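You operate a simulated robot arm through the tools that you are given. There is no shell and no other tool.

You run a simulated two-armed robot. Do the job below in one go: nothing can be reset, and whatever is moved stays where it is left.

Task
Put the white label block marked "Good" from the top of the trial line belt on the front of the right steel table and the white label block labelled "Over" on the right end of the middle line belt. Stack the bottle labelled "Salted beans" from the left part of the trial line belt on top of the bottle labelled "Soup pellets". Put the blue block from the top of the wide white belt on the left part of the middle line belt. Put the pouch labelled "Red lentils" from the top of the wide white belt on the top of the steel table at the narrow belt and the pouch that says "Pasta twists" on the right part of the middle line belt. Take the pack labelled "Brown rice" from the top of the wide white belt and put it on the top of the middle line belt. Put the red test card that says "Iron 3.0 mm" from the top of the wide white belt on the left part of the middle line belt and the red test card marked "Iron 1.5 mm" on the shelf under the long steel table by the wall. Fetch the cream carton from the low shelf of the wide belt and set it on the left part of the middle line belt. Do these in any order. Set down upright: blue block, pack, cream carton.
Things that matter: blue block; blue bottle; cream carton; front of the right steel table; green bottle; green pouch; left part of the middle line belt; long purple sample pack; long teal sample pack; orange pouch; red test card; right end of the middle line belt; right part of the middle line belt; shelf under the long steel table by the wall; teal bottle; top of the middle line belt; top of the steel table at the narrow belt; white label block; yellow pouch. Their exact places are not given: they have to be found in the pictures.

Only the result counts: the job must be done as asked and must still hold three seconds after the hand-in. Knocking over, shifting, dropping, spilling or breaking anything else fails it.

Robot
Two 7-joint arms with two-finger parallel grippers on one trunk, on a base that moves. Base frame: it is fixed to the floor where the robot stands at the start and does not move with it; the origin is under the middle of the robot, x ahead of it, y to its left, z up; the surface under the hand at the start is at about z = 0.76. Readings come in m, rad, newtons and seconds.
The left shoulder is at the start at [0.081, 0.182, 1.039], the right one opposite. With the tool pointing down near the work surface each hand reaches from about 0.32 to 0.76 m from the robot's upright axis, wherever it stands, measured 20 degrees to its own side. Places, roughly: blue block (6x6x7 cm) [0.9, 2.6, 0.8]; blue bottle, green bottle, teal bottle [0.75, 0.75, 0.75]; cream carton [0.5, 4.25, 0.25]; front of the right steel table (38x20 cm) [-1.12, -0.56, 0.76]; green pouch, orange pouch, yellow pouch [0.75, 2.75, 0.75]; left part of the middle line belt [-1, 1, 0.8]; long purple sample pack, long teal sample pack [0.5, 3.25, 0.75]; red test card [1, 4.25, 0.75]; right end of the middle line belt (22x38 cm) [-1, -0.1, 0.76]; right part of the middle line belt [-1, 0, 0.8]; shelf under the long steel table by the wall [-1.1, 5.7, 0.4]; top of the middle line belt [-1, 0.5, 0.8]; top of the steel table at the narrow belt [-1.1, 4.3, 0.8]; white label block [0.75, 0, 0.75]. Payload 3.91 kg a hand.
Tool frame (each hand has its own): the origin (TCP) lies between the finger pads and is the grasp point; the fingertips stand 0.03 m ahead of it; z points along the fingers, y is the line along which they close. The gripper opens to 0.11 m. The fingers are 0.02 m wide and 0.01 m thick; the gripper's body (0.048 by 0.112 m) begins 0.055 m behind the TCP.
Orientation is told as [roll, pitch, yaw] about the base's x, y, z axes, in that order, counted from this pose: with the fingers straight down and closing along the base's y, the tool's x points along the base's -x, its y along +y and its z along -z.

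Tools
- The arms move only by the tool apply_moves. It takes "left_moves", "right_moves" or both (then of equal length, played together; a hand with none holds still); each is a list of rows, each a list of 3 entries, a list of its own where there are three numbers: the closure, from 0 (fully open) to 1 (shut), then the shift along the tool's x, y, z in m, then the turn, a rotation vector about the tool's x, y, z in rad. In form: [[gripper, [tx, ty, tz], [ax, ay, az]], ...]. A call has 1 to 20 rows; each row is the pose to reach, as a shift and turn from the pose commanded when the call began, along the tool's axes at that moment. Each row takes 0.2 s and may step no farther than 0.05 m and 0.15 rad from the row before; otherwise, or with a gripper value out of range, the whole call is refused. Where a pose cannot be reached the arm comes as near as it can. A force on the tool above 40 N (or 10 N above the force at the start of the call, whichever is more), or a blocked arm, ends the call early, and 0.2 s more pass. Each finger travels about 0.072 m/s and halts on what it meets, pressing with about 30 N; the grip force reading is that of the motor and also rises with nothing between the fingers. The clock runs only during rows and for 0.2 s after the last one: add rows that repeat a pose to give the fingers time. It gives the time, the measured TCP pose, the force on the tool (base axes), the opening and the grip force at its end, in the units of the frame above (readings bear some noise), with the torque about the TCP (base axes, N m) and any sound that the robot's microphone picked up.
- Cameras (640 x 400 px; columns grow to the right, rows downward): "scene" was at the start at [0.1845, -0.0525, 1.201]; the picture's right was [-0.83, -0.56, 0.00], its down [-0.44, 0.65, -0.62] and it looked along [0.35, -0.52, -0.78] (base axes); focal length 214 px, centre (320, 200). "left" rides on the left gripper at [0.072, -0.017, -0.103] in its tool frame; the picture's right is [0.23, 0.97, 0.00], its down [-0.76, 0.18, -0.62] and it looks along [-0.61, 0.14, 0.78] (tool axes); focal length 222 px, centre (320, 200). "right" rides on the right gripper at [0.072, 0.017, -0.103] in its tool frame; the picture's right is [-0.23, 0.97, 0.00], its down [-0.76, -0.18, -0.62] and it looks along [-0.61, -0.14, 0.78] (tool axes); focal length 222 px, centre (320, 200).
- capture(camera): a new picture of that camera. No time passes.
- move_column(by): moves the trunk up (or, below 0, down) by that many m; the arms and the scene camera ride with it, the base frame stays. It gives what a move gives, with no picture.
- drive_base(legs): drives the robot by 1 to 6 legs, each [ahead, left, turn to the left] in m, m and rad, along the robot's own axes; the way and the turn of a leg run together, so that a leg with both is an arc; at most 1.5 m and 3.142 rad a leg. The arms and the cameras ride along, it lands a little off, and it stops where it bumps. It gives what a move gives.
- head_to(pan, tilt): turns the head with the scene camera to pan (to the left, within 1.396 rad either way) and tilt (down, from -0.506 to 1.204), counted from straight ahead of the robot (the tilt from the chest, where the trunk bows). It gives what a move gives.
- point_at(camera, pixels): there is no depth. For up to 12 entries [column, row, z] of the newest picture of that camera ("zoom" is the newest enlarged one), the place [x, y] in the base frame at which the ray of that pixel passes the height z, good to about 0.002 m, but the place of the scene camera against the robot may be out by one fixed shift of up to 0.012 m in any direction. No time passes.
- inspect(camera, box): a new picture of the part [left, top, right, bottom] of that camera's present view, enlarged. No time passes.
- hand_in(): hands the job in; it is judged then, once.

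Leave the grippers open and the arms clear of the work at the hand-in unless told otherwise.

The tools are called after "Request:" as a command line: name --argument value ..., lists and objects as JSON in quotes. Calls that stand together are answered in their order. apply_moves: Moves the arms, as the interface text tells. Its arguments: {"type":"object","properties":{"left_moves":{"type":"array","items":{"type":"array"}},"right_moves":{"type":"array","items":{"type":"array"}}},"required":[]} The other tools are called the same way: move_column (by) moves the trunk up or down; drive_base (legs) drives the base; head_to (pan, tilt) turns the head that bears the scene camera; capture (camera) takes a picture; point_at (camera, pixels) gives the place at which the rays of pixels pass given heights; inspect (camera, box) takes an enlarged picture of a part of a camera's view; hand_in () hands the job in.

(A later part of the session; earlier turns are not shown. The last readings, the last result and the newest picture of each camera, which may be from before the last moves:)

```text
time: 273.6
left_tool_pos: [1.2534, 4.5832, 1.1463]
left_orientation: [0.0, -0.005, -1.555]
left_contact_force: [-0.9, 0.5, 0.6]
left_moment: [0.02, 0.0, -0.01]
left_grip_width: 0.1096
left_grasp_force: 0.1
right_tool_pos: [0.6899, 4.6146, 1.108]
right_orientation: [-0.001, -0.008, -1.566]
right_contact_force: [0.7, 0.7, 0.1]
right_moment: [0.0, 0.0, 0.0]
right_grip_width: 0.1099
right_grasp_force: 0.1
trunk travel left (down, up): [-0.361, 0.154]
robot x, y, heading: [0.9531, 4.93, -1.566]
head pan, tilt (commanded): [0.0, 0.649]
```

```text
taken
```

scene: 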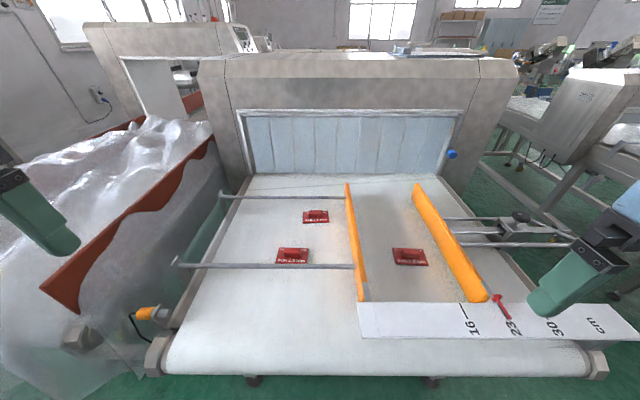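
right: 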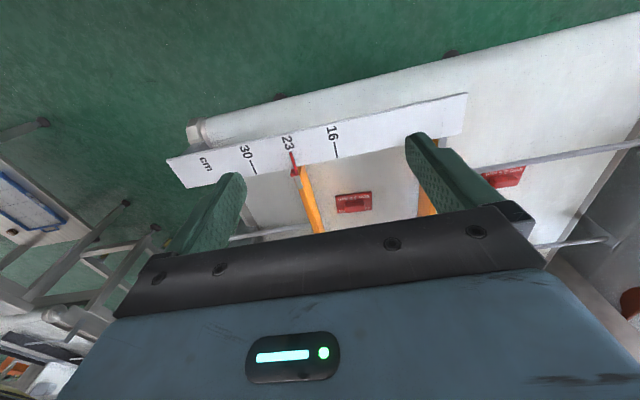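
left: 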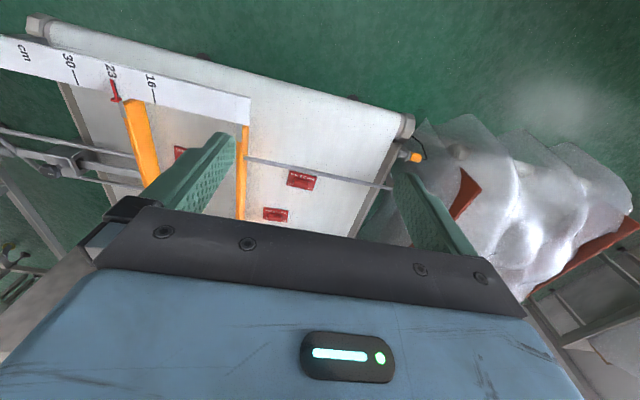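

I measure the Iron 3.0 handle with the right camera.

Request:
inspect --camera "right" --box '[310, 170, 400, 230]'

```text
6.67 times, centred on (355, 200) of right
```

zoom: 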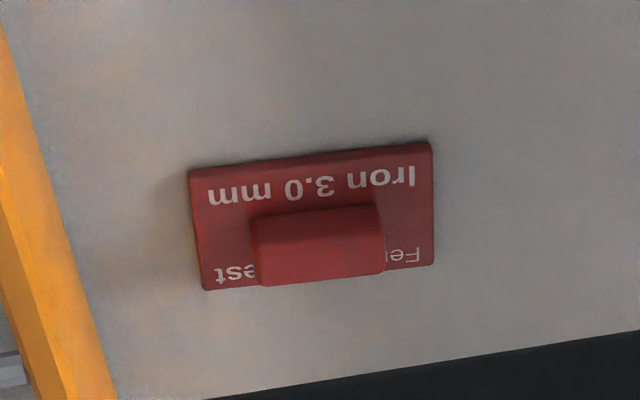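

Request:
point_at --camera "zoom" --pixels '[[189, 172, 0.765], [430, 143, 0.765], [434, 265, 0.765], [204, 290, 0.765], [253, 240, 0.79], [382, 228, 0.79], [386, 272, 0.79], [262, 285, 0.79], [250, 218, 0.765], [379, 206, 0.765]]'

```text
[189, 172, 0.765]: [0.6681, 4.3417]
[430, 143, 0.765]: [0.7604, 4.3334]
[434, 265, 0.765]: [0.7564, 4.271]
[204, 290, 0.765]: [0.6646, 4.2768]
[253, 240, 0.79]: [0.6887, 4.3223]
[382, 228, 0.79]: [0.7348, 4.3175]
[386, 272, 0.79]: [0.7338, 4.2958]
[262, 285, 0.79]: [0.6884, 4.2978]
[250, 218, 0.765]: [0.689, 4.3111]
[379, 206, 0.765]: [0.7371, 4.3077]
```

Handle: x 0.689–0.736, y 4.285–4.309. I turn the base 0.12 rad left to bring it well into the right arm's range.

Request:
drive_base --legs '[[0, 0, 0.12]]'

```text
time: 274.6
left_tool_pos: [1.2928, 4.6217, 1.1459]
left_orientation: [0.001, -0.003, -1.434]
left_contact_force: [-0.1, -0.5, 0.2]
left_moment: [0.01, 0.01, 0.01]
left_grip_width: 0.11
left_grasp_force: 0.0
right_tool_pos: [0.7289, 4.5861, 1.1071]
right_orientation: [-0.003, -0.009, -1.447]
right_contact_force: [0.1, 0.4, -0.3]
right_moment: [0.03, 0.01, 0.0]
right_grip_width: 0.1101
right_grasp_force: 0.1
trunk travel left (down, up): [-0.361, 0.154]
robot x, y, heading: [0.9535, 4.9269, -1.445]
head pan, tilt (commanded): [0.0, 0.649]
```

I move the right hand above the handle, turned to -1.646, opening 8 cm.

Request:
apply_moves --right_moves '[[0.1, [-0.045, -0.008, 0.0], [0, 0.005, 0.04]], [0.2, [-0.09, -0.016, 0.01], [0, 0.009, 0.08]], [0.27, [-0.13, -0.024, 0.03], [0, 0.009, 0.12]], [0.27, [-0.17, -0.032, 0.055], [0, 0.009, 0.16]], [0.27, [-0.21, -0.04, 0.08], [0, 0.009, 0.199]], [0.27, [-0.245, -0.046, 0.11], [0, 0.009, 0.199]], [0.27, [-0.27, -0.05, 0.145], [0, 0.009, 0.199]], [0.27, [-0.283, -0.052, 0.185], [0, 0.009, 0.199]], [0.27, [-0.283, -0.052, 0.207], [0, 0.009, 0.199]], [0.27, [-0.283, -0.052, 0.207], [0, 0.009, 0.199]]]'

Request:
capture --camera "right"

Request:
inspect --camera "right" --box '[250, 50, 390, 170]'

```text
time: 276.8
left_tool_pos: [1.2915, 4.6223, 1.1459]
left_orientation: [0.0, -0.004, -1.435]
left_contact_force: [0.6, 0.7, 0.1]
left_moment: [0.0, -0.01, 0.0]
left_grip_width: 0.1102
left_grasp_force: 0.0
right_tool_pos: [0.7126, 4.2974, 0.9002]
right_orientation: [-0.001, 0.0, -1.646]
right_contact_force: [-0.5, 0.8, -0.4]
right_moment: [0.0, 0.0, 0.02]
right_grip_width: 0.0806
right_grasp_force: 0.1
trunk travel left (down, up): [-0.361, 0.154]
robot x, y, heading: [0.9503, 4.9323, -1.442]
head pan, tilt (commanded): [0.0, 0.649]
```

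```text
taken
```

right: 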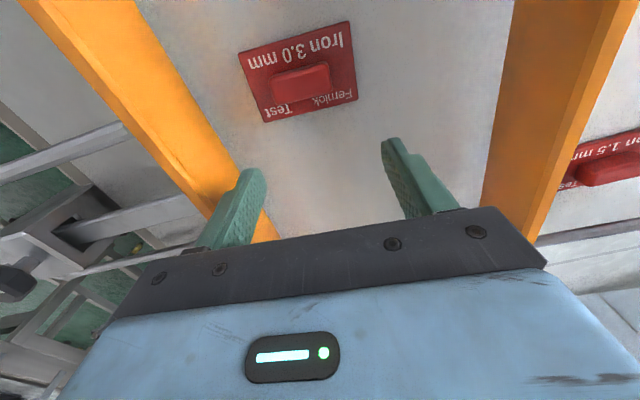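

```text
3.33 times, centred on (320, 110) of right
```

zoom: 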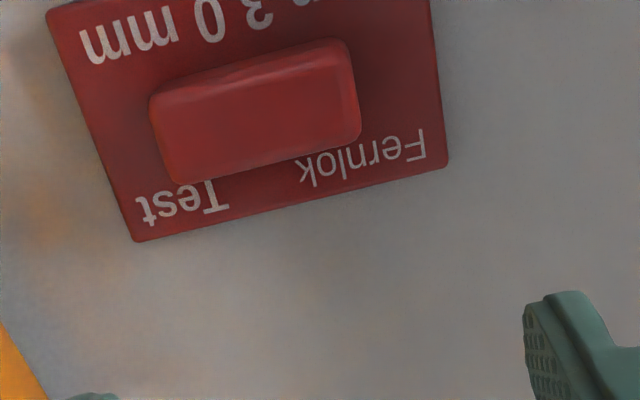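

I check the plate's corners again from here.

Request:
point_at --camera "zoom" --pixels '[[135, 242, 0.765], [447, 168, 0.765], [47, 12, 0.765], [150, 100, 0.78], [345, 42, 0.78], [360, 130, 0.78], [176, 183, 0.78], [151, 98, 0.766], [345, 40, 0.766]]'

```text
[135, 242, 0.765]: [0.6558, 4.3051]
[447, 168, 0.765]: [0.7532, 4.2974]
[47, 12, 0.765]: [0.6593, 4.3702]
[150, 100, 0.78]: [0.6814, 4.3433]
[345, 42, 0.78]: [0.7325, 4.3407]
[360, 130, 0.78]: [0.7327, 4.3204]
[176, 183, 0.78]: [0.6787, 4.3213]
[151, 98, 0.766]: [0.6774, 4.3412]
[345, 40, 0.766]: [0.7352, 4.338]
```

The two views only agree if the wide belt's surface is at z≈0.80 (not 0.76). I recompute with that height.

Request:
point_at --camera "zoom" --pixels '[[135, 242, 0.805], [447, 168, 0.805], [47, 12, 0.805], [150, 100, 0.82], [345, 42, 0.82], [360, 130, 0.82], [176, 183, 0.82]]'

```text
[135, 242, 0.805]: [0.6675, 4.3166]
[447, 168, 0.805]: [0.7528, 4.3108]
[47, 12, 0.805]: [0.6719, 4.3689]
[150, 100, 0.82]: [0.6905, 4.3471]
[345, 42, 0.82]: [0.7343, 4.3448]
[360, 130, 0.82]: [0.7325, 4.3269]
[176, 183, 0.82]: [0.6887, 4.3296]
```

Handle centre ≈(0.7115, 4.337), plate top ≈0.805. I shift back 4 cm and lower to TCP z≈0.848.

Request:
apply_moves --right_moves '[[0.27, [0.039, -0.004, 0.0], [0, 0, 0]], [0.27, [0.039, -0.004, 0.03], [0, 0, 0]], [0.27, [0.039, -0.004, 0.052], [0, 0, 0]], [0.27, [0.039, -0.004, 0.052], [0, 0, 0]]]'

Request:
capture --camera "right"

Request:
inspect --camera "right" --box '[220, 90, 420, 240]'

```text
time: 277.8
left_tool_pos: [1.2964, 4.6248, 1.1461]
left_orientation: [-0.004, -0.008, -1.434]
left_contact_force: [0.7, 0.4, -0.2]
left_moment: [-0.03, -0.02, 0.03]
left_grip_width: 0.1102
left_grasp_force: 0.0
right_tool_pos: [0.7142, 4.3349, 0.8556]
right_orientation: [-0.006, -0.01, -1.648]
right_contact_force: [-0.3, -1.0, -0.4]
right_moment: [0.0, 0.02, 0.03]
right_grip_width: 0.0803
right_grasp_force: 0.1
trunk travel left (down, up): [-0.361, 0.154]
robot x, y, heading: [0.9541, 4.9327, -1.445]
head pan, tilt (commanded): [0.0, 0.649]
```

```text
taken
```

right: 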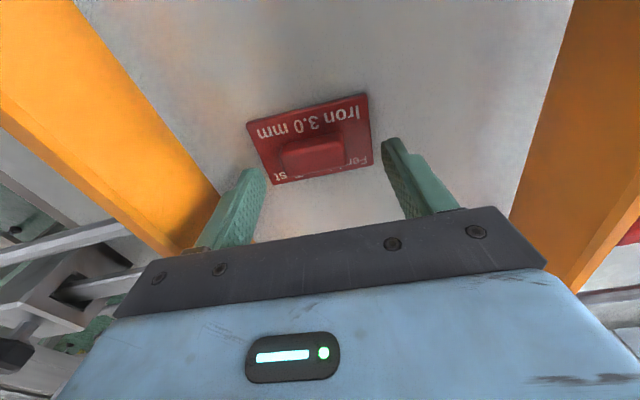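

```text
2.67 times, centred on (320, 165) of right
```

zoom: 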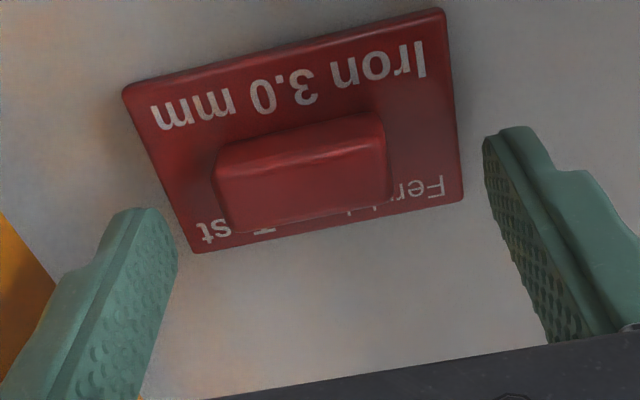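

The readings show slight strain (hand 7 mm too high). I check with the scene camera whether the arm touches something.

Request:
head_to --pan -0.4 --tilt 0.8

Request:
capture --camera "scene"

```text
time: 278.7
left_tool_pos: [1.2965, 4.6274, 1.1456]
left_orientation: [-0.006, -0.01, -1.435]
left_contact_force: [-1.0, -0.7, -0.2]
left_moment: [0.04, -0.02, 0.03]
left_grip_width: 0.11
left_grasp_force: 0.0
right_tool_pos: [0.7156, 4.3381, 0.8549]
right_orientation: [-0.005, -0.01, -1.649]
right_contact_force: [-1.5, -0.5, -0.4]
right_moment: [-0.02, -0.02, 0.0]
right_grip_width: 0.0803
right_grasp_force: 0.1
trunk travel left (down, up): [-0.361, 0.154]
robot x, y, heading: [0.9504, 4.9319, -1.449]
head pan, tilt (commanded): [-0.4, 0.799]
```

```text
taken
```

scene: 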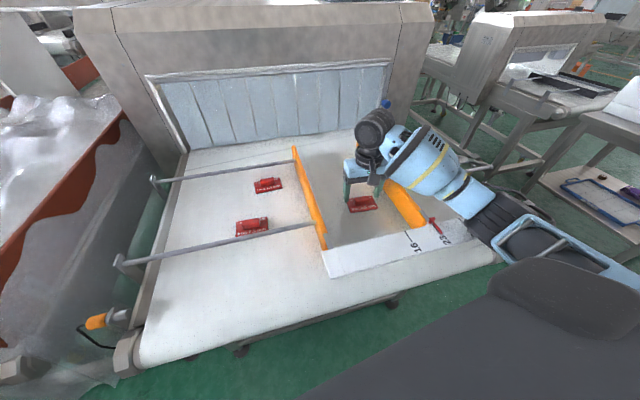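

The elbow lies close to the ruler's end. I raise the trunk 0.12 m to free it and then lower only the hand.

Request:
move_column --by 0.12

Request:
apply_moves --right_moves '[[0.27, [0, 0, 0.03], [0.003, 0.005, 0]], [0.27, [0, 0, 0.06], [0.005, 0.01, 0]], [0.27, [0, 0, 0.09], [0.005, 0.01, 0]], [0.27, [0, 0, 0.115], [0.005, 0.01, 0]], [0.27, [0, 0, 0.115], [0.005, 0.01, 0]]]'

Request:
capture --camera "scene"

```text
time: 280.2
left_tool_pos: [1.2927, 4.6213, 1.2658]
left_orientation: [0.0, 0.0, -1.434]
left_contact_force: [-0.4, 0.3, -0.4]
left_moment: [0.02, 0.0, 0.03]
left_grip_width: 0.11
left_grasp_force: 0.1
right_tool_pos: [0.7116, 4.3354, 0.9685]
right_orientation: [-0.003, 0.002, -1.645]
right_contact_force: [-0.8, -0.9, -0.6]
right_moment: [-0.03, 0.0, -0.01]
right_grip_width: 0.0805
right_grasp_force: 0.1
trunk travel left (down, up): [-0.481, 0.034]
robot x, y, heading: [0.9505, 4.9283, -1.445]
head pan, tilt (commanded): [-0.4, 0.799]
```

```text
time: 281.4
left_tool_pos: [1.293, 4.6218, 1.2675]
left_orientation: [-0.001, -0.006, -1.433]
left_contact_force: [-0.1, -0.1, -0.1]
left_moment: [-0.02, -0.04, -0.02]
left_grip_width: 0.1102
left_grasp_force: 0.0
right_tool_pos: [0.7115, 4.339, 0.8575]
right_orientation: [-0.008, 0.01, -1.646]
right_contact_force: [-0.6, 0.1, 0.3]
right_moment: [0.02, 0.02, -0.01]
right_grip_width: 0.0805
right_grasp_force: 0.1
trunk travel left (down, up): [-0.481, 0.034]
robot x, y, heading: [0.9524, 4.9284, -1.446]
head pan, tilt (commanded): [-0.4, 0.799]
```

```text
taken
```

scene: 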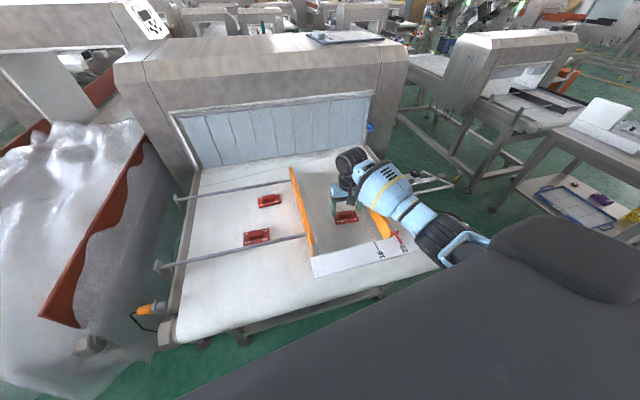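

No strain now. I level the hand and go down in steps, watching the force.

Request:
apply_moves --right_moves '[[0.27, [0, 0, 0.005], [-0.008, -0.01, 0]], [0.27, [0, 0, 0.01], [-0.008, -0.01, 0]], [0.27, [0, 0, 0.014], [-0.008, -0.01, 0]], [0.27, [0, 0, 0.017], [-0.008, -0.01, 0]]]'

Request:
capture --camera "right"

```text
time: 282.4
left_tool_pos: [1.2923, 4.6215, 1.2667]
left_orientation: [0.0, -0.003, -1.434]
left_contact_force: [-0.8, 0.0, -0.3]
left_moment: [-0.02, 0.02, 0.0]
left_grip_width: 0.1102
left_grasp_force: 0.0
right_tool_pos: [0.7105, 4.3379, 0.8391]
right_orientation: [0.003, 0.0, -1.646]
right_contact_force: [0.0, 0.5, -0.4]
right_moment: [0.0, -0.01, 0.02]
right_grip_width: 0.0804
right_grasp_force: 0.0
trunk travel left (down, up): [-0.481, 0.034]
robot x, y, heading: [0.9511, 4.9311, -1.442]
head pan, tilt (commanded): [-0.4, 0.799]
```

```text
taken
```

right: 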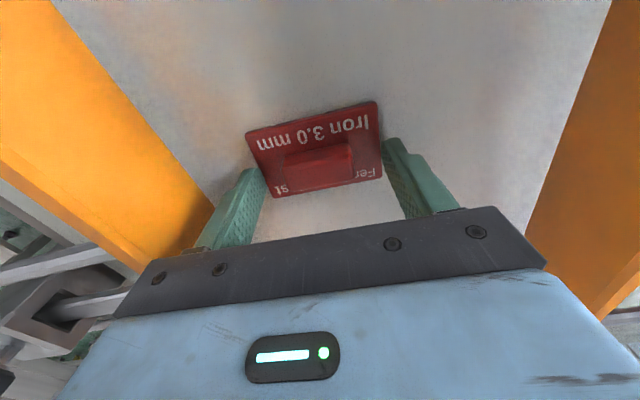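

Request:
apply_moves --right_moves '[[0.35, [0, 0, 0.0015], [0, 0, 0]], [0.4, [0, 0, 0.003], [0, 0, 0]]]'

Request:
inspect --camera "right" --box '[210, 80, 430, 230]'

```text
time: 283.0
left_tool_pos: [1.2925, 4.6221, 1.2671]
left_orientation: [-0.001, -0.005, -1.434]
left_contact_force: [0.6, 0.0, -0.1]
left_moment: [0.0, 0.0, 0.0]
left_grip_width: 0.11
left_grasp_force: 0.0
right_tool_pos: [0.7116, 4.3382, 0.8367]
right_orientation: [0.003, -0.003, -1.643]
right_contact_force: [0.5, 0.7, 3.0]
right_moment: [0.07, 0.1, -0.01]
right_grip_width: 0.0658
right_grasp_force: 0.0
trunk travel left (down, up): [-0.481, 0.034]
robot x, y, heading: [0.9516, 4.9332, -1.443]
head pan, tilt (commanded): [-0.4, 0.799]
```

```text
2.67 times, centred on (320, 155) of right
```

zoom: 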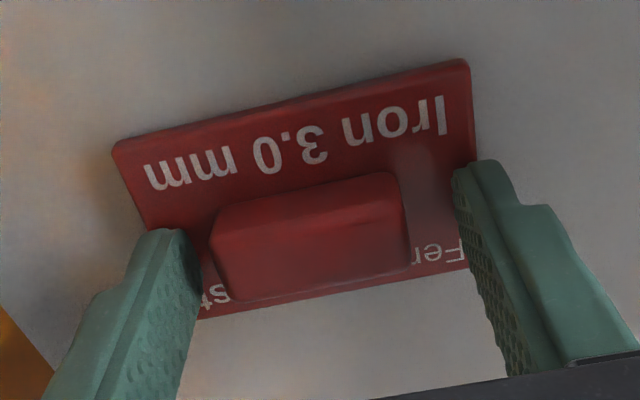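

The tips just touch the plate (3 N). I ease up 1 mm and close on the handle.

Request:
apply_moves --right_moves '[[0.4, [0, 0, -0.001], [0, 0, 0]], [0.6, [0, 0, -0.001], [0, 0, 0]], [0.8, [0, 0, -0.001], [0, 0, 0]], [0.8, [0, 0, -0.001], [0, 0, 0]]]'

Request:
apply_moves --right_moves '[[0.8, [0, 0, -0.02], [0, 0, 0]], [0.8, [0, 0, -0.05], [0, 0, 0]], [0.8, [0, 0, -0.09], [0, 0, 0]], [0.8, [0, 0, -0.09], [0, 0, 0]]]'

Request:
capture --camera "right"

```text
time: 284.0
left_tool_pos: [1.2918, 4.6214, 1.2663]
left_orientation: [0.001, -0.005, -1.434]
left_contact_force: [0.3, 0.3, -0.1]
left_moment: [-0.04, -0.01, -0.02]
left_grip_width: 0.1103
left_grasp_force: 0.0
right_tool_pos: [0.7118, 4.3366, 0.8359]
right_orientation: [0.001, 0.001, -1.644]
right_contact_force: [0.3, -0.8, 0.7]
right_moment: [-0.02, -0.03, -0.01]
right_grip_width: 0.045
right_grasp_force: 30.0
trunk travel left (down, up): [-0.481, 0.034]
robot x, y, heading: [0.9527, 4.9293, -1.447]
head pan, tilt (commanded): [-0.4, 0.799]
```

```text
time: 285.0
left_tool_pos: [1.2927, 4.6221, 1.2678]
left_orientation: [0.001, -0.004, -1.435]
left_contact_force: [-0.1, 0.5, 1.0]
left_moment: [-0.03, -0.01, 0.0]
left_grip_width: 0.1102
left_grasp_force: 0.0
right_tool_pos: [0.7109, 4.3367, 0.9263]
right_orientation: [0.002, 0.001, -1.646]
right_contact_force: [0.0, -1.3, -1.1]
right_moment: [-0.01, -0.03, 0.0]
right_grip_width: 0.0448
right_grasp_force: 30.5
trunk travel left (down, up): [-0.481, 0.034]
robot x, y, heading: [0.9499, 4.9339, -1.449]
head pan, tilt (commanded): [-0.4, 0.799]
```

```text
taken
```

right: 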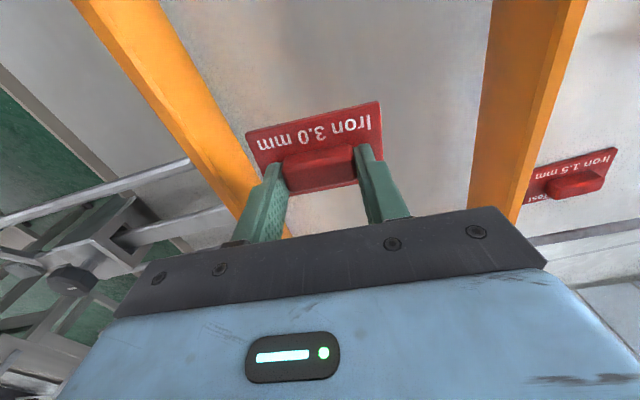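

Iron 3.0 is in the right hand. I lift and retract to the carry pose.

Request:
apply_moves --right_moves '[[0.8, [0.0, 0, -0.045], [0, 0, 0]], [0.8, [0.005, 0, -0.09], [0, 0, 0]], [0.8, [0.03, 0, -0.13], [0, 0, -0.05]], [0.8, [0.065, 0.001, -0.16], [0, 0, -0.1]], [0.8, [0.1, 0.002, -0.19], [0, 0, -0.15]], [0.8, [0.135, 0.003, -0.22], [0, 0, -0.2]], [0.8, [0.17, 0.004, -0.245], [0, 0, -0.2]], [0.8, [0.205, 0.005, -0.265], [0, 0, -0.2]], [0.8, [0.236, 0.005, -0.28], [0, 0, -0.2]], [0.8, [0.236, 0.005, -0.28], [0, 0, -0.2]]]'

```text
time: 287.2
left_tool_pos: [1.2929, 4.6202, 1.2663]
left_orientation: [0.002, -0.004, -1.435]
left_contact_force: [-0.2, 0.8, -0.2]
left_moment: [0.02, -0.01, 0.02]
left_grip_width: 0.1099
left_grasp_force: 0.1
right_tool_pos: [0.7331, 4.5698, 1.206]
right_orientation: [0.002, 0.003, -1.444]
right_contact_force: [-0.2, 0.5, -0.5]
right_moment: [-0.01, 0.0, 0.02]
right_grip_width: 0.045
right_grasp_force: 30.1
trunk travel left (down, up): [-0.481, 0.034]
robot x, y, heading: [0.9552, 4.9286, -1.445]
head pan, tilt (commanded): [-0.4, 0.799]
```

Now Iron 1.5 with the left hand: the base goes to (0.78, 4.93), heading -1.75.

Request:
drive_base --legs '[[-0.02, -0.172, 0], [0, 0, -0.305]]'

Request:
capture --camera "left"

```text
time: 290.3
left_tool_pos: [1.0108, 4.5339, 1.2672]
left_orientation: [0.001, -0.003, -1.734]
left_contact_force: [1.0, -0.3, 0.3]
left_moment: [0.01, -0.02, -0.03]
left_grip_width: 0.1101
left_grasp_force: 0.0
right_tool_pos: [0.4602, 4.6487, 1.2056]
right_orientation: [0.001, 0.001, -1.744]
right_contact_force: [-0.1, 0.5, 1.1]
right_moment: [-0.01, 0.04, -0.01]
right_grip_width: 0.0449
right_grasp_force: 30.1
trunk travel left (down, up): [-0.481, 0.034]
robot x, y, heading: [0.7716, 4.9272, -1.743]
head pan, tilt (commanded): [-0.4, 0.799]
```

```text
taken
```

left: 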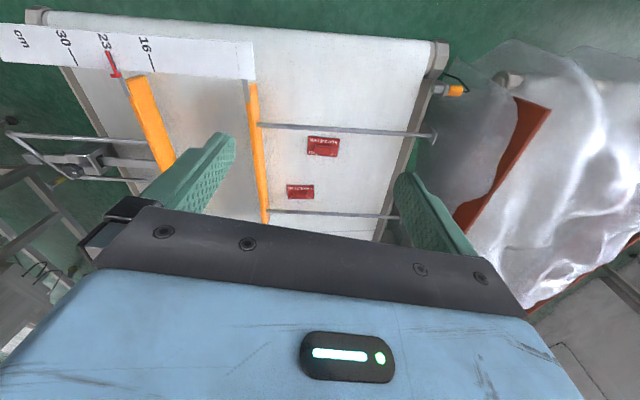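

I measure the Iron 1.5 card from here.

Request:
inspect --camera "left" --box '[260, 160, 340, 225]'

```text
6.15 times, centred on (300, 192) of left
```

zoom: 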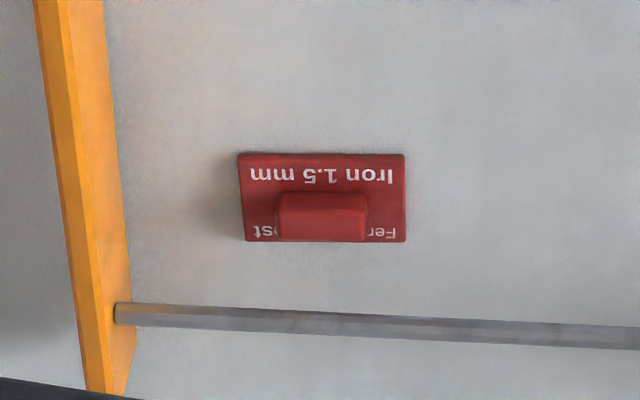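

Request:
point_at --camera "zoom" --pixels '[[239, 155, 0.806], [404, 155, 0.806], [406, 241, 0.806], [245, 241, 0.806], [279, 209, 0.822], [366, 209, 0.822], [365, 242, 0.822], [281, 240, 0.822], [120, 312, 0.85], [110, 392, 0.85]]'

```text
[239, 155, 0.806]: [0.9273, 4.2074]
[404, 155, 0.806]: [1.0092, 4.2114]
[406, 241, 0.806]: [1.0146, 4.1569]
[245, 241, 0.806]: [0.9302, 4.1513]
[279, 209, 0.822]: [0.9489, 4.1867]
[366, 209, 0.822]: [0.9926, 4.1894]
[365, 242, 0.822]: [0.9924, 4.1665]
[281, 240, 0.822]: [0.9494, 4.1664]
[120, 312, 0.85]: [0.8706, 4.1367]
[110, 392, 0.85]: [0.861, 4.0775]
```

Handle centre ≈(0.971, 4.177), turned +0.055. I bring the left hand near, then tilt it forward 45°, which extends the reach and suits the shelf later.

Request:
apply_moves --left_moves '[[0.1, [-0.035, -0.002, 0.02], [0, 0, -0.04]], [0.2, [-0.07, -0.004, 0.045], [0, 0, -0.08]], [0.27, [-0.105, -0.006, 0.075], [0, 0, -0.12]], [0.27, [-0.135, -0.008, 0.105], [0, 0, -0.16]], [0.27, [-0.165, -0.009, 0.135], [0, 0, -0.2]], [0.27, [-0.188, -0.0096, 0.167], [0, 0, -0.218]], [0.27, [-0.188, -0.0096, 0.167], [0, 0, -0.218]]]'

Request:
apply_moves --left_moves '[[0.27, [0, 0, 0], [0, -0.13, 0]], [0.27, [0, 0, 0], [0, -0.26, 0]], [0.27, [0, 0, 0], [0, -0.39, 0]], [0.27, [0, 0, 0], [0, -0.52, 0]], [0.27, [0, 0, 0], [0, -0.65, 0]], [0.27, [0, 0, 0], [0, -0.785, 0]], [0.27, [0, 0, 0], [0, -0.785, 0]]]'

Request:
capture --camera "left"

```text
time: 291.9
left_tool_pos: [0.9691, 4.3485, 1.0977]
left_orientation: [-0.001, -0.005, -1.519]
left_contact_force: [0.5, 0.2, 0.0]
left_moment: [0.01, 0.01, -0.01]
left_grip_width: 0.08
left_grasp_force: 0.1
right_tool_pos: [0.4607, 4.6495, 1.2062]
right_orientation: [0.001, -0.001, -1.746]
right_contact_force: [1.0, -0.3, 0.6]
right_moment: [0.03, -0.03, 0.01]
right_grip_width: 0.045
right_grasp_force: 30.0
trunk travel left (down, up): [-0.481, 0.034]
robot x, y, heading: [0.7771, 4.9275, -1.744]
head pan, tilt (commanded): [-0.4, 0.799]
```

```text
time: 293.5
left_tool_pos: [0.9693, 4.3476, 1.0991]
left_orientation: [-0.001, -0.789, -1.514]
left_contact_force: [-0.6, 1.2, 0.2]
left_moment: [0.0, -0.01, -0.02]
left_grip_width: 0.0805
left_grasp_force: 0.0
right_tool_pos: [0.4597, 4.6477, 1.2064]
right_orientation: [0.0, 0.0, -1.744]
right_contact_force: [-0.2, -0.3, 0.3]
right_moment: [0.0, 0.01, -0.01]
right_grip_width: 0.0449
right_grasp_force: 29.7
trunk travel left (down, up): [-0.481, 0.034]
robot x, y, heading: [0.778, 4.9302, -1.745]
head pan, tilt (commanded): [-0.4, 0.799]
```

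```text
taken
```

left: 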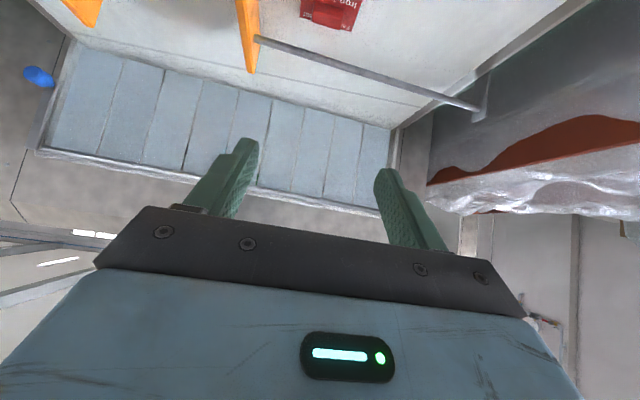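

The 45° tilt is fine. Now I move down and forward to about 2.5 cm above the card's handle.

Request:
apply_moves --left_moves '[[0.27, [0.009, -0.001, 0.042], [0, 0, 0]], [0.27, [0.018, -0.002, 0.084], [0, 0, 0]], [0.27, [0.027, -0.003, 0.126], [0, 0, 0]], [0.27, [0.036, -0.005, 0.168], [0, 0, 0]], [0.27, [0.045, -0.006, 0.21], [0, 0, 0]], [0.27, [0.053, -0.007, 0.25], [0, 0, 0]], [0.27, [0.0588, -0.0072, 0.2795], [0, 0, 0]], [0.27, [0.0588, -0.0072, 0.2795], [0, 0, 0]]]'

Request:
capture --camera "left"

Request:
capture --camera "scene"

```text
time: 295.3
left_tool_pos: [0.9961, 4.2276, 0.9055]
left_orientation: [-0.002, -0.79, -1.517]
left_contact_force: [-0.7, 0.0, 0.5]
left_moment: [0.04, 0.0, 0.01]
left_grip_width: 0.0805
left_grasp_force: 0.0
left hand out of reach, approached as far as the arm can: row 6, 7, 8
right_tool_pos: [0.4607, 4.6493, 1.2054]
right_orientation: [0.002, 0.0, -1.746]
right_contact_force: [-0.2, 0.3, -0.4]
right_moment: [-0.01, 0.0, 0.01]
right_grip_width: 0.0448
right_grasp_force: 29.4
trunk travel left (down, up): [-0.481, 0.034]
robot x, y, heading: [0.7751, 4.9282, -1.744]
head pan, tilt (commanded): [-0.4, 0.799]
```

```text
taken
```

left: 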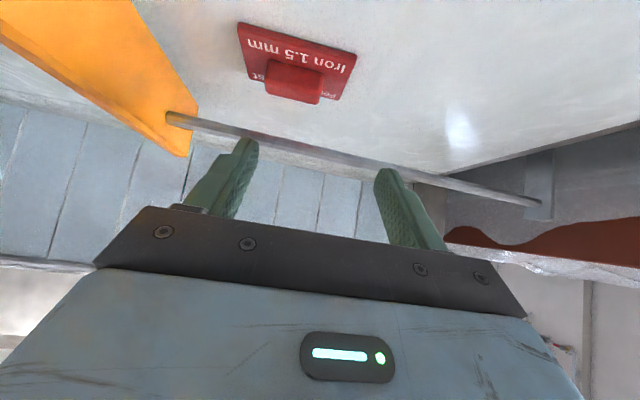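

```text
taken
```

scene: 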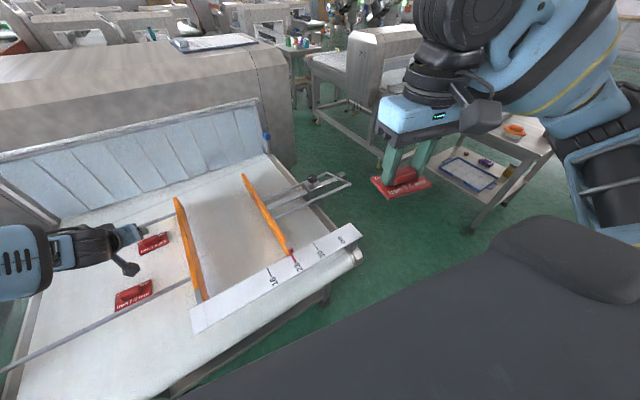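

The arm hits a limit 6 cm short. I back the hand up a little, move the base 6 cm closer, and retry.

Request:
apply_moves --left_moves '[[0.27, [0.0, 0.0, -0.03], [0, 0, 0]], [0.27, [0.0, 0.0, -0.06], [0, 0, 0]], [0.27, [0.0, 0.0, -0.06], [0, 0, 0]]]'

Request:
drive_base --legs '[[0.06, -0.01, 0]]'

```text
time: 296.1
left_tool_pos: [0.9961, 4.2696, 0.9444]
left_orientation: [0.0, -0.787, -1.517]
left_contact_force: [0.5, -0.5, -0.1]
left_moment: [0.03, 0.0, -0.02]
left_grip_width: 0.0802
left_grasp_force: 0.2
right_tool_pos: [0.4599, 4.6477, 1.2064]
right_orientation: [0.001, 0.0, -1.746]
right_contact_force: [0.4, -0.4, -0.6]
right_moment: [-0.01, -0.02, -0.01]
right_grip_width: 0.0451
right_grasp_force: 30.3
trunk travel left (down, up): [-0.481, 0.034]
robot x, y, heading: [0.7777, 4.9288, -1.747]
head pan, tilt (commanded): [-0.4, 0.799]
```

```text
time: 297.1
left_tool_pos: [0.976, 4.2142, 0.9457]
left_orientation: [-0.002, -0.79, -1.516]
left_contact_force: [0.5, -0.2, -0.4]
left_moment: [0.02, 0.01, 0.02]
left_grip_width: 0.0802
left_grasp_force: 0.0
right_tool_pos: [0.4405, 4.594, 1.2053]
right_orientation: [0.003, 0.0, -1.746]
right_contact_force: [0.0, 0.6, -0.1]
right_moment: [0.02, -0.04, -0.01]
right_grip_width: 0.0449
right_grasp_force: 29.7
trunk travel left (down, up): [-0.481, 0.034]
robot x, y, heading: [0.7573, 4.8733, -1.747]
head pan, tilt (commanded): [-0.4, 0.799]
```

Request:
apply_moves --left_moves '[[0.27, [0.015, -0.002, 0.026], [0, 0, 0]], [0.27, [0.03, -0.004, 0.052], [0, 0, 0]], [0.27, [0.045, -0.0063, 0.0768], [0, 0, 0]], [0.27, [0.045, -0.0063, 0.0768], [0, 0, 0]]]'

Request:
capture --camera "left"

```text
time: 298.1
left_tool_pos: [0.9817, 4.204, 0.8792]
left_orientation: [-0.001, -0.789, -1.515]
left_contact_force: [-0.7, 0.4, 0.8]
left_moment: [-0.04, -0.01, -0.02]
left_grip_width: 0.0804
left_grasp_force: 0.1
left hand out of reach, approached as far as the arm can: row 3, 4
right_tool_pos: [0.4396, 4.5925, 1.2061]
right_orientation: [0.002, 0.0, -1.745]
right_contact_force: [0.0, 0.0, -0.6]
right_moment: [-0.01, -0.01, 0.01]
right_grip_width: 0.0447
right_grasp_force: 30.3
trunk travel left (down, up): [-0.481, 0.034]
robot x, y, heading: [0.754, 4.8719, -1.745]
head pan, tilt (commanded): [-0.4, 0.799]
```

```text
taken
```

left: 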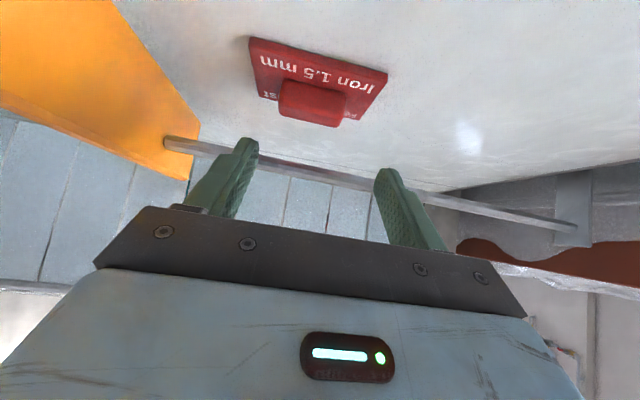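

Lowering the trunk should help. I raise the hand 7 cm, lower the trunk 0.12 m, and retry.

Request:
apply_moves --left_moves '[[0.27, [-0.025, 0, -0.025], [0, 0, 0]], [0.27, [-0.05, 0, -0.05], [0, 0, 0]], [0.27, [-0.07, 0, -0.08], [0, 0, 0]], [0.27, [-0.07, 0, -0.08], [0, 0, 0]]]'

Request:
move_column --by -0.12

```text
time: 299.1
left_tool_pos: [0.9801, 4.2104, 0.9868]
left_orientation: [0.0, -0.788, -1.515]
left_contact_force: [0.0, 0.5, -0.9]
left_moment: [0.0, 0.0, -0.03]
left_grip_width: 0.0803
left_grasp_force: 0.0
right_tool_pos: [0.4401, 4.5929, 1.2067]
right_orientation: [0.003, 0.0, -1.745]
right_contact_force: [0.2, -0.8, -0.4]
right_moment: [-0.04, -0.01, 0.01]
right_grip_width: 0.0449
right_grasp_force: 29.7
trunk travel left (down, up): [-0.481, 0.034]
robot x, y, heading: [0.7562, 4.8729, -1.749]
head pan, tilt (commanded): [-0.4, 0.799]
```

```text
time: 300.6
left_tool_pos: [0.9831, 4.2102, 0.8664]
left_orientation: [-0.002, -0.789, -1.514]
left_contact_force: [0.1, -0.3, 0.5]
left_moment: [0.03, -0.02, 0.01]
left_grip_width: 0.0801
left_grasp_force: 0.0
right_tool_pos: [0.4394, 4.5931, 1.0869]
right_orientation: [0.001, 0.0, -1.744]
right_contact_force: [0.0, -0.1, -0.1]
right_moment: [0.02, -0.02, -0.04]
right_grip_width: 0.045
right_grasp_force: 29.7
trunk travel left (down, up): [-0.361, 0.154]
robot x, y, heading: [0.7557, 4.8728, -1.746]
head pan, tilt (commanded): [-0.4, 0.799]
```

Request:
apply_moves --left_moves '[[0.27, [0.001, -0.006, 0.012], [0, 0, 0]], [0.27, [0.0023, -0.0131, 0.0281], [0, 0, 0]], [0.27, [0.0023, -0.0131, 0.0281], [0, 0, 0]]]'

Request:
capture --camera "left"

Request:
inspect --camera "left" --box '[210, 30, 430, 190]'

```text
time: 301.4
left_tool_pos: [0.9706, 4.1898, 0.8421]
left_orientation: [-0.003, -0.787, -1.516]
left_contact_force: [0.6, 0.4, -0.2]
left_moment: [-0.01, 0.02, -0.02]
left_grip_width: 0.0802
left_grasp_force: 0.0
right_tool_pos: [0.4406, 4.5934, 1.0861]
right_orientation: [0.001, 0.0, -1.746]
right_contact_force: [-0.2, 0.5, -0.4]
right_moment: [-0.02, 0.01, -0.01]
right_grip_width: 0.0447
right_grasp_force: 29.8
trunk travel left (down, up): [-0.361, 0.154]
robot x, y, heading: [0.7547, 4.8769, -1.744]
head pan, tilt (commanded): [-0.4, 0.799]
```

```text
taken
```

left: 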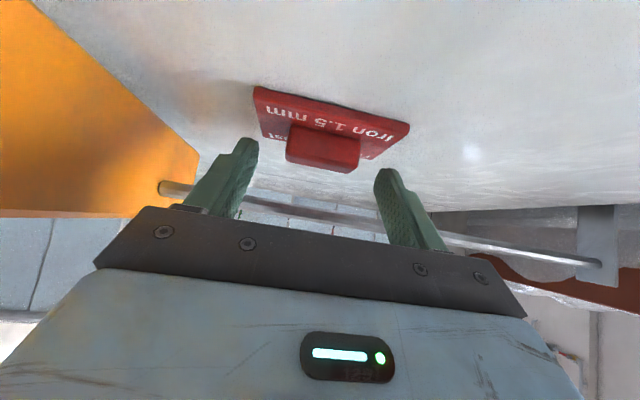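

```text
2.50 times, centred on (320, 110) of left
```

zoom: 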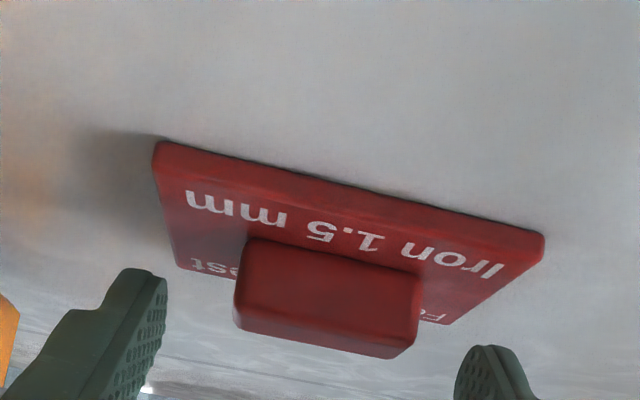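

In reach now. I verify the handle's position once more.

Request:
point_at --camera "left" --pixels '[[290.4, 126.4, 0.822], [360, 139.6, 0.822], [356.8, 172, 0.822], [286.4, 160, 0.822], [253.6, 86.4, 0.806], [409.6, 124, 0.806], [372, 158.8, 0.806], [262.4, 136, 0.806]]'

```text
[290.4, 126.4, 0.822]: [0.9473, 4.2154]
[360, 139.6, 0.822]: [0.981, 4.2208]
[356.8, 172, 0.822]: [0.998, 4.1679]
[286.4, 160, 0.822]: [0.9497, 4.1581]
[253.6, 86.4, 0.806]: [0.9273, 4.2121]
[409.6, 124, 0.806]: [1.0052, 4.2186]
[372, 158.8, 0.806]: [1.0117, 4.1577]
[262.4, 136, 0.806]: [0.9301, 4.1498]
```

The handle is between the fingers. I go down 5 mm and close.

Request:
apply_moves --left_moves '[[0.3, [0.002, 0, 0.002], [0, 0, 0]], [0.35, [0.0035, 0, 0.0035], [0, 0, 0]], [0.35, [0.0035, 0, 0.0035], [0, 0, 0]]]'

Request:
apply_moves --left_moves '[[0.5, [0, 0, 0], [0, 0, 0]], [0.7, [0, 0, 0], [0, 0, 0]], [0.8, [0, 0, 0], [0, 0, 0]], [0.8, [0, 0, 0], [0, 0, 0]]]'

Request:
capture --camera "left"

```text
time: 302.2
left_tool_pos: [0.9708, 4.1896, 0.8388]
left_orientation: [-0.002, -0.788, -1.514]
left_contact_force: [0.1, 0.1, 0.3]
left_moment: [0.0, -0.03, 0.02]
left_grip_width: 0.0718
left_grasp_force: 0.0
right_tool_pos: [0.4409, 4.5925, 1.0871]
right_orientation: [0.001, 0.001, -1.746]
right_contact_force: [-0.7, -0.1, -0.6]
right_moment: [0.0, 0.0, 0.01]
right_grip_width: 0.0449
right_grasp_force: 29.7
trunk travel left (down, up): [-0.361, 0.154]
robot x, y, heading: [0.7532, 4.8732, -1.743]
head pan, tilt (commanded): [-0.4, 0.799]
```

```text
time: 303.2
left_tool_pos: [0.9702, 4.1909, 0.8393]
left_orientation: [-0.002, -0.79, -1.514]
left_contact_force: [-0.3, -1.0, 0.8]
left_moment: [-0.03, 0.04, 0.0]
left_grip_width: 0.045
left_grasp_force: 30.1
right_tool_pos: [0.4397, 4.5922, 1.0857]
right_orientation: [0.0, 0.0, -1.746]
right_contact_force: [-0.6, 0.9, -0.5]
right_moment: [-0.01, -0.04, 0.01]
right_grip_width: 0.0449
right_grasp_force: 30.0
trunk travel left (down, up): [-0.361, 0.154]
robot x, y, heading: [0.7561, 4.8738, -1.742]
head pan, tilt (commanded): [-0.4, 0.799]
```

```text
taken
```

left: 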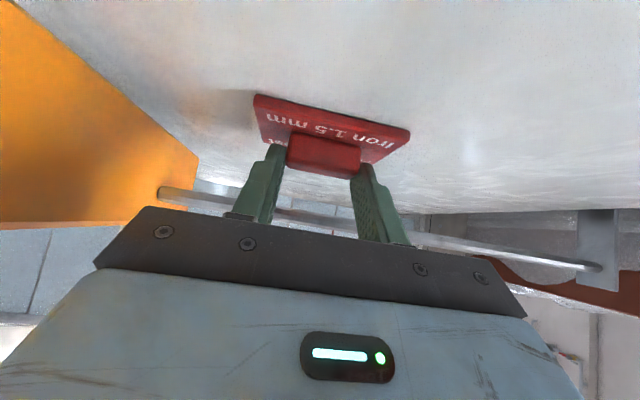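

Handle gripped (0.045). I lift straight up, then draw back.

Request:
apply_moves --left_moves '[[0.8, [-0.02, 0, -0.02], [0, 0, 0]], [0.8, [-0.05, 0, -0.05], [0, 0, 0]], [0.8, [-0.08, 0, -0.08], [0, 0, 0]], [0.8, [-0.11, 0, -0.11], [0, 0, 0]], [0.8, [-0.12, 0, -0.15], [0, 0, 0]], [0.8, [-0.12, 0, -0.195], [0, 0, 0]], [0.8, [-0.11, 0, -0.235], [0, 0, 0]], [0.8, [-0.095, 0, -0.27], [0, 0, 0]], [0.8, [-0.08, 0, -0.305], [0, 0, 0]], [0.8, [-0.08, 0, -0.305], [0, 0, 0]]]'

Request:
capture --camera "left"

```text
time: 305.4
left_tool_pos: [0.9601, 4.3505, 1.1102]
left_orientation: [-0.001, -0.787, -1.516]
left_contact_force: [0.0, -0.1, -0.4]
left_moment: [-0.01, -0.01, -0.04]
left_grip_width: 0.0447
left_grasp_force: 29.8
right_tool_pos: [0.4413, 4.5917, 1.0871]
right_orientation: [0.001, 0.0, -1.745]
right_contact_force: [0.2, 0.3, -0.7]
right_moment: [0.02, -0.01, 0.01]
right_grip_width: 0.045
right_grasp_force: 29.8
trunk travel left (down, up): [-0.361, 0.154]
robot x, y, heading: [0.7533, 4.8683, -1.747]
head pan, tilt (commanded): [-0.4, 0.799]
```

```text
taken
```

left: 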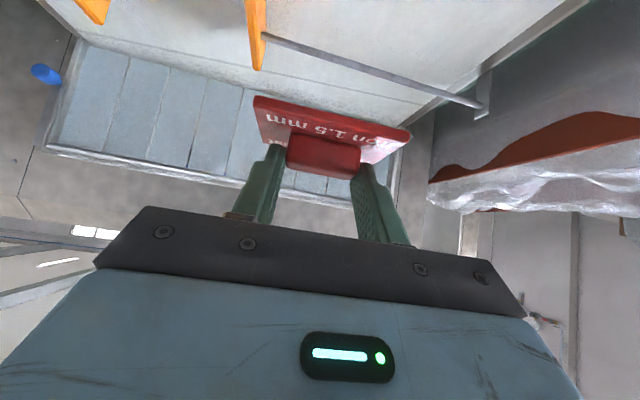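

Iron 1.5 is held. I retract the left hand, back off and turn toward -x for a view of the wall table.

Request:
apply_moves --left_moves '[[0.8, [0.025, 0, -0.025], [0, 0, 0]], [0.8, [0.05, 0, -0.05], [0, 0, 0]], [0.8, [0.075, 0, -0.075], [0, 0, 0]], [0.8, [0.09, 0, -0.11], [0, 0, 0]], [0.8, [0.09, 0, -0.11], [0, 0, 0]]]'

Request:
move_column --by 0.1

Request:
drive_base --legs '[[-0.22, 0, 0], [0, 0, -0.7], [0, 0, -0.69]]'

Request:
head_to --pan 0 --tilt 0.5

Request:
capture --camera "scene"

```text
time: 306.6
left_tool_pos: [0.944, 4.4644, 1.1569]
left_orientation: [-0.001, -0.787, -1.516]
left_contact_force: [-0.4, 0.2, -0.6]
left_moment: [0.03, -0.01, 0.02]
left_grip_width: 0.0449
left_grasp_force: 30.2
left hand out of reach, approached as far as the arm can: row 2, 3, 4, 5
right_tool_pos: [0.4409, 4.5921, 1.0865]
right_orientation: [0.002, 0.0, -1.744]
right_contact_force: [-0.3, 0.4, 0.0]
right_moment: [0.04, 0.02, 0.01]
right_grip_width: 0.0449
right_grasp_force: 30.0
trunk travel left (down, up): [-0.361, 0.154]
robot x, y, heading: [0.7535, 4.8715, -1.747]
head pan, tilt (commanded): [-0.4, 0.799]
```

```text
time: 307.9
left_tool_pos: [0.946, 4.4644, 1.2559]
left_orientation: [-0.001, -0.786, -1.516]
left_contact_force: [0.1, 0.6, -0.8]
left_moment: [0.0, -0.05, -0.06]
left_grip_width: 0.0451
left_grasp_force: 30.1
right_tool_pos: [0.4405, 4.5924, 1.1858]
right_orientation: [0.001, 0.001, -1.744]
right_contact_force: [0.7, -1.0, -1.0]
right_moment: [0.01, 0.03, 0.03]
right_grip_width: 0.0446
right_grasp_force: 29.9
trunk travel left (down, up): [-0.461, 0.054]
robot x, y, heading: [0.755, 4.8687, -1.746]
head pan, tilt (commanded): [-0.4, 0.799]
```

```text
time: 313.3
left_tool_pos: [0.4269, 4.8313, 1.2575]
left_orientation: [-0.003, -0.789, -2.907]
left_contact_force: [0.2, 0.7, -0.1]
left_moment: [-0.01, -0.04, -0.01]
left_grip_width: 0.045
left_grasp_force: 30.3
right_tool_pos: [0.4625, 5.3534, 1.1862]
right_orientation: [0.001, 0.0, -3.137]
right_contact_force: [-0.2, -0.2, -0.2]
right_moment: [0.01, -0.01, 0.0]
right_grip_width: 0.0451
right_grasp_force: 30.3
trunk travel left (down, up): [-0.461, 0.054]
robot x, y, heading: [0.7935, 5.0944, -3.14]
head pan, tilt (commanded): [-0.4, 0.799]
```

```text
time: 314.2
left_tool_pos: [0.4269, 4.8315, 1.258]
left_orientation: [0.001, -0.789, -2.907]
left_contact_force: [0.3, 0.4, 0.5]
left_moment: [0.0, 0.02, 0.0]
left_grip_width: 0.045
left_grasp_force: 30.1
right_tool_pos: [0.4622, 5.3526, 1.1856]
right_orientation: [0.002, -0.001, -3.137]
right_contact_force: [-0.2, -0.2, -0.1]
right_moment: [0.0, 0.02, 0.03]
right_grip_width: 0.0448
right_grasp_force: 30.5
trunk travel left (down, up): [-0.461, 0.054]
robot x, y, heading: [0.7927, 5.0945, -3.136]
head pan, tilt (commanded): [0.0, 0.499]
```

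```text
taken
```

scene: 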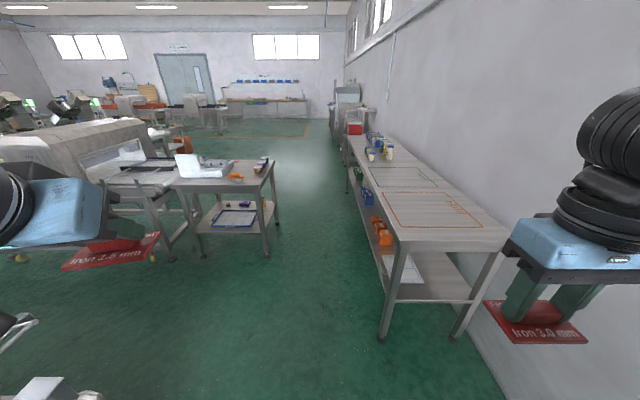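

I measure the wall table: legs, top corners and shelf.

Request:
point_at --camera "scene" --pixels '[[382, 340, 0.0], [458, 338, 0.0], [392, 242, 0.8], [508, 240, 0.8], [392, 242, 0.76], [350, 140, 0.8], [395, 300, 0.4], [470, 300, 0.4], [395, 300, 0.35], [268, 252, 0.0], [199, 258, 0.0], [350, 203, 0.0]]'

Request:
inspect --camera "scene" --box '[330, 130, 530, 350]'

Request:
inspect --camera "scene" --box '[150, 120, 300, 270]'

```text
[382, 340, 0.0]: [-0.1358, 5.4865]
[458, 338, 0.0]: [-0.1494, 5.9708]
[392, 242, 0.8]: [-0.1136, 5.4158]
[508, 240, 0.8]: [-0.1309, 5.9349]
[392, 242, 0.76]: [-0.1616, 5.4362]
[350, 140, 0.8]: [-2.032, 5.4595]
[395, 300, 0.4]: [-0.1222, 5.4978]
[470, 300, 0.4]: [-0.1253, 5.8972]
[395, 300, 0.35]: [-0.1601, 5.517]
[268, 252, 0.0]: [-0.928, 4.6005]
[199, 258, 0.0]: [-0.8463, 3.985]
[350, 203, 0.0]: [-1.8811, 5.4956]
```

```text
1.82 times, centred on (430, 240) of scene
```

zoom: 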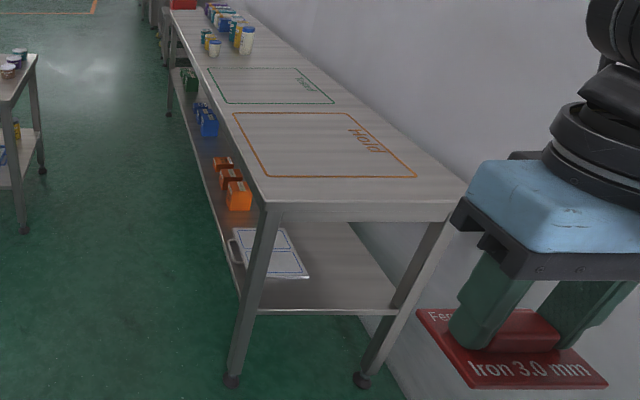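

```text
2.67 times, centred on (225, 195) of scene
```

zoom: 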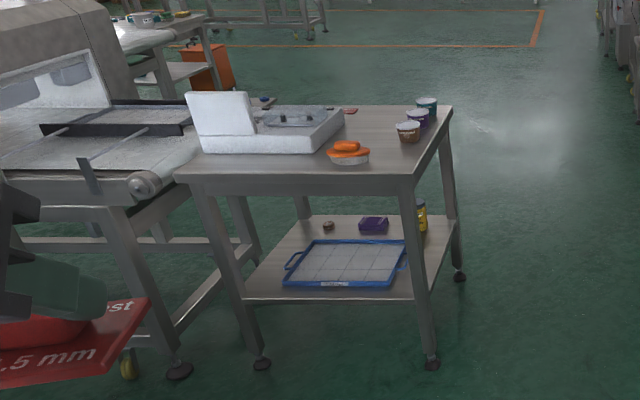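

I compute the shelf items' places at shelf height.

Request:
point_at --camera "scene" --pixels '[[383.3, 255.4, 0.39], [415.2, 255.4, 0.39], [424.5, 282.8, 0.39], [388.8, 277.3, 0.39], [379.5, 245.5, 0.39], [392.7, 244.4, 0.39], [373.4, 224.6, 0.39], [365.7, 205.4, 0.39], [373.4, 203.2, 0.39], [396, 301.5, 0.39], [472, 301.5, 0.39]]'

```text
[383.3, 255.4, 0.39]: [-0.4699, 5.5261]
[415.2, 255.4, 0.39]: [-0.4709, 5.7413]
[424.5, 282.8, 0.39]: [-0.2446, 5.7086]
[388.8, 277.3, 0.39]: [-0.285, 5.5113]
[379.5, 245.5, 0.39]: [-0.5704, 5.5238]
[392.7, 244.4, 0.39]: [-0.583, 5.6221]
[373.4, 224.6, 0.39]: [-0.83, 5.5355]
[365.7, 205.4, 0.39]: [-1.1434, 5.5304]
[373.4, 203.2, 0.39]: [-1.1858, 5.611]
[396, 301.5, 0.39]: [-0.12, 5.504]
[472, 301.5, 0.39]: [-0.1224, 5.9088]
```

There's a free front spot on the shelf at about x=-0.99 (between orange and blue boxes). I drive over there and turn to heading ≈1.17.

Request:
drive_base --legs '[[0.75, 0.06, 0], [0.8, 0.06, 0]]'

Request:
capture --camera "scene"

```text
time: 322.3
left_tool_pos: [-1.1538, 4.7403, 1.2571]
left_orientation: [-0.002, -0.789, -2.932]
left_contact_force: [-0.5, -0.6, -0.3]
left_moment: [0.02, -0.02, 0.0]
left_grip_width: 0.0447
left_grasp_force: 30.3
right_tool_pos: [-1.1053, 5.261, 1.1862]
right_orientation: [0.001, 0.002, 3.123]
right_contact_force: [-0.6, 0.0, -0.1]
right_moment: [0.02, 0.0, 0.0]
right_grip_width: 0.0451
right_grasp_force: 29.5
trunk travel left (down, up): [-0.461, 0.054]
robot x, y, heading: [-0.7839, 4.9927, 3.121]
head pan, tilt (commanded): [0.0, 0.499]
```

```text
taken
```

scene: 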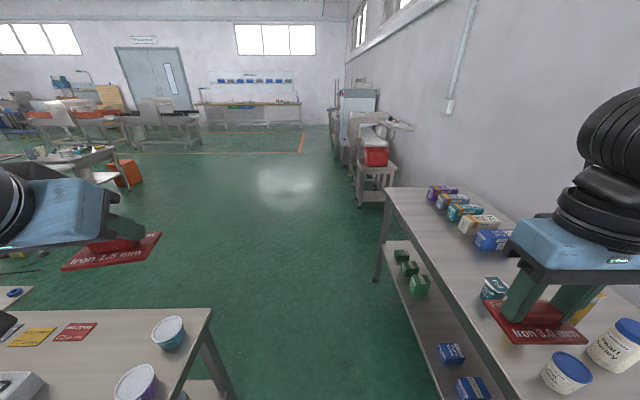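

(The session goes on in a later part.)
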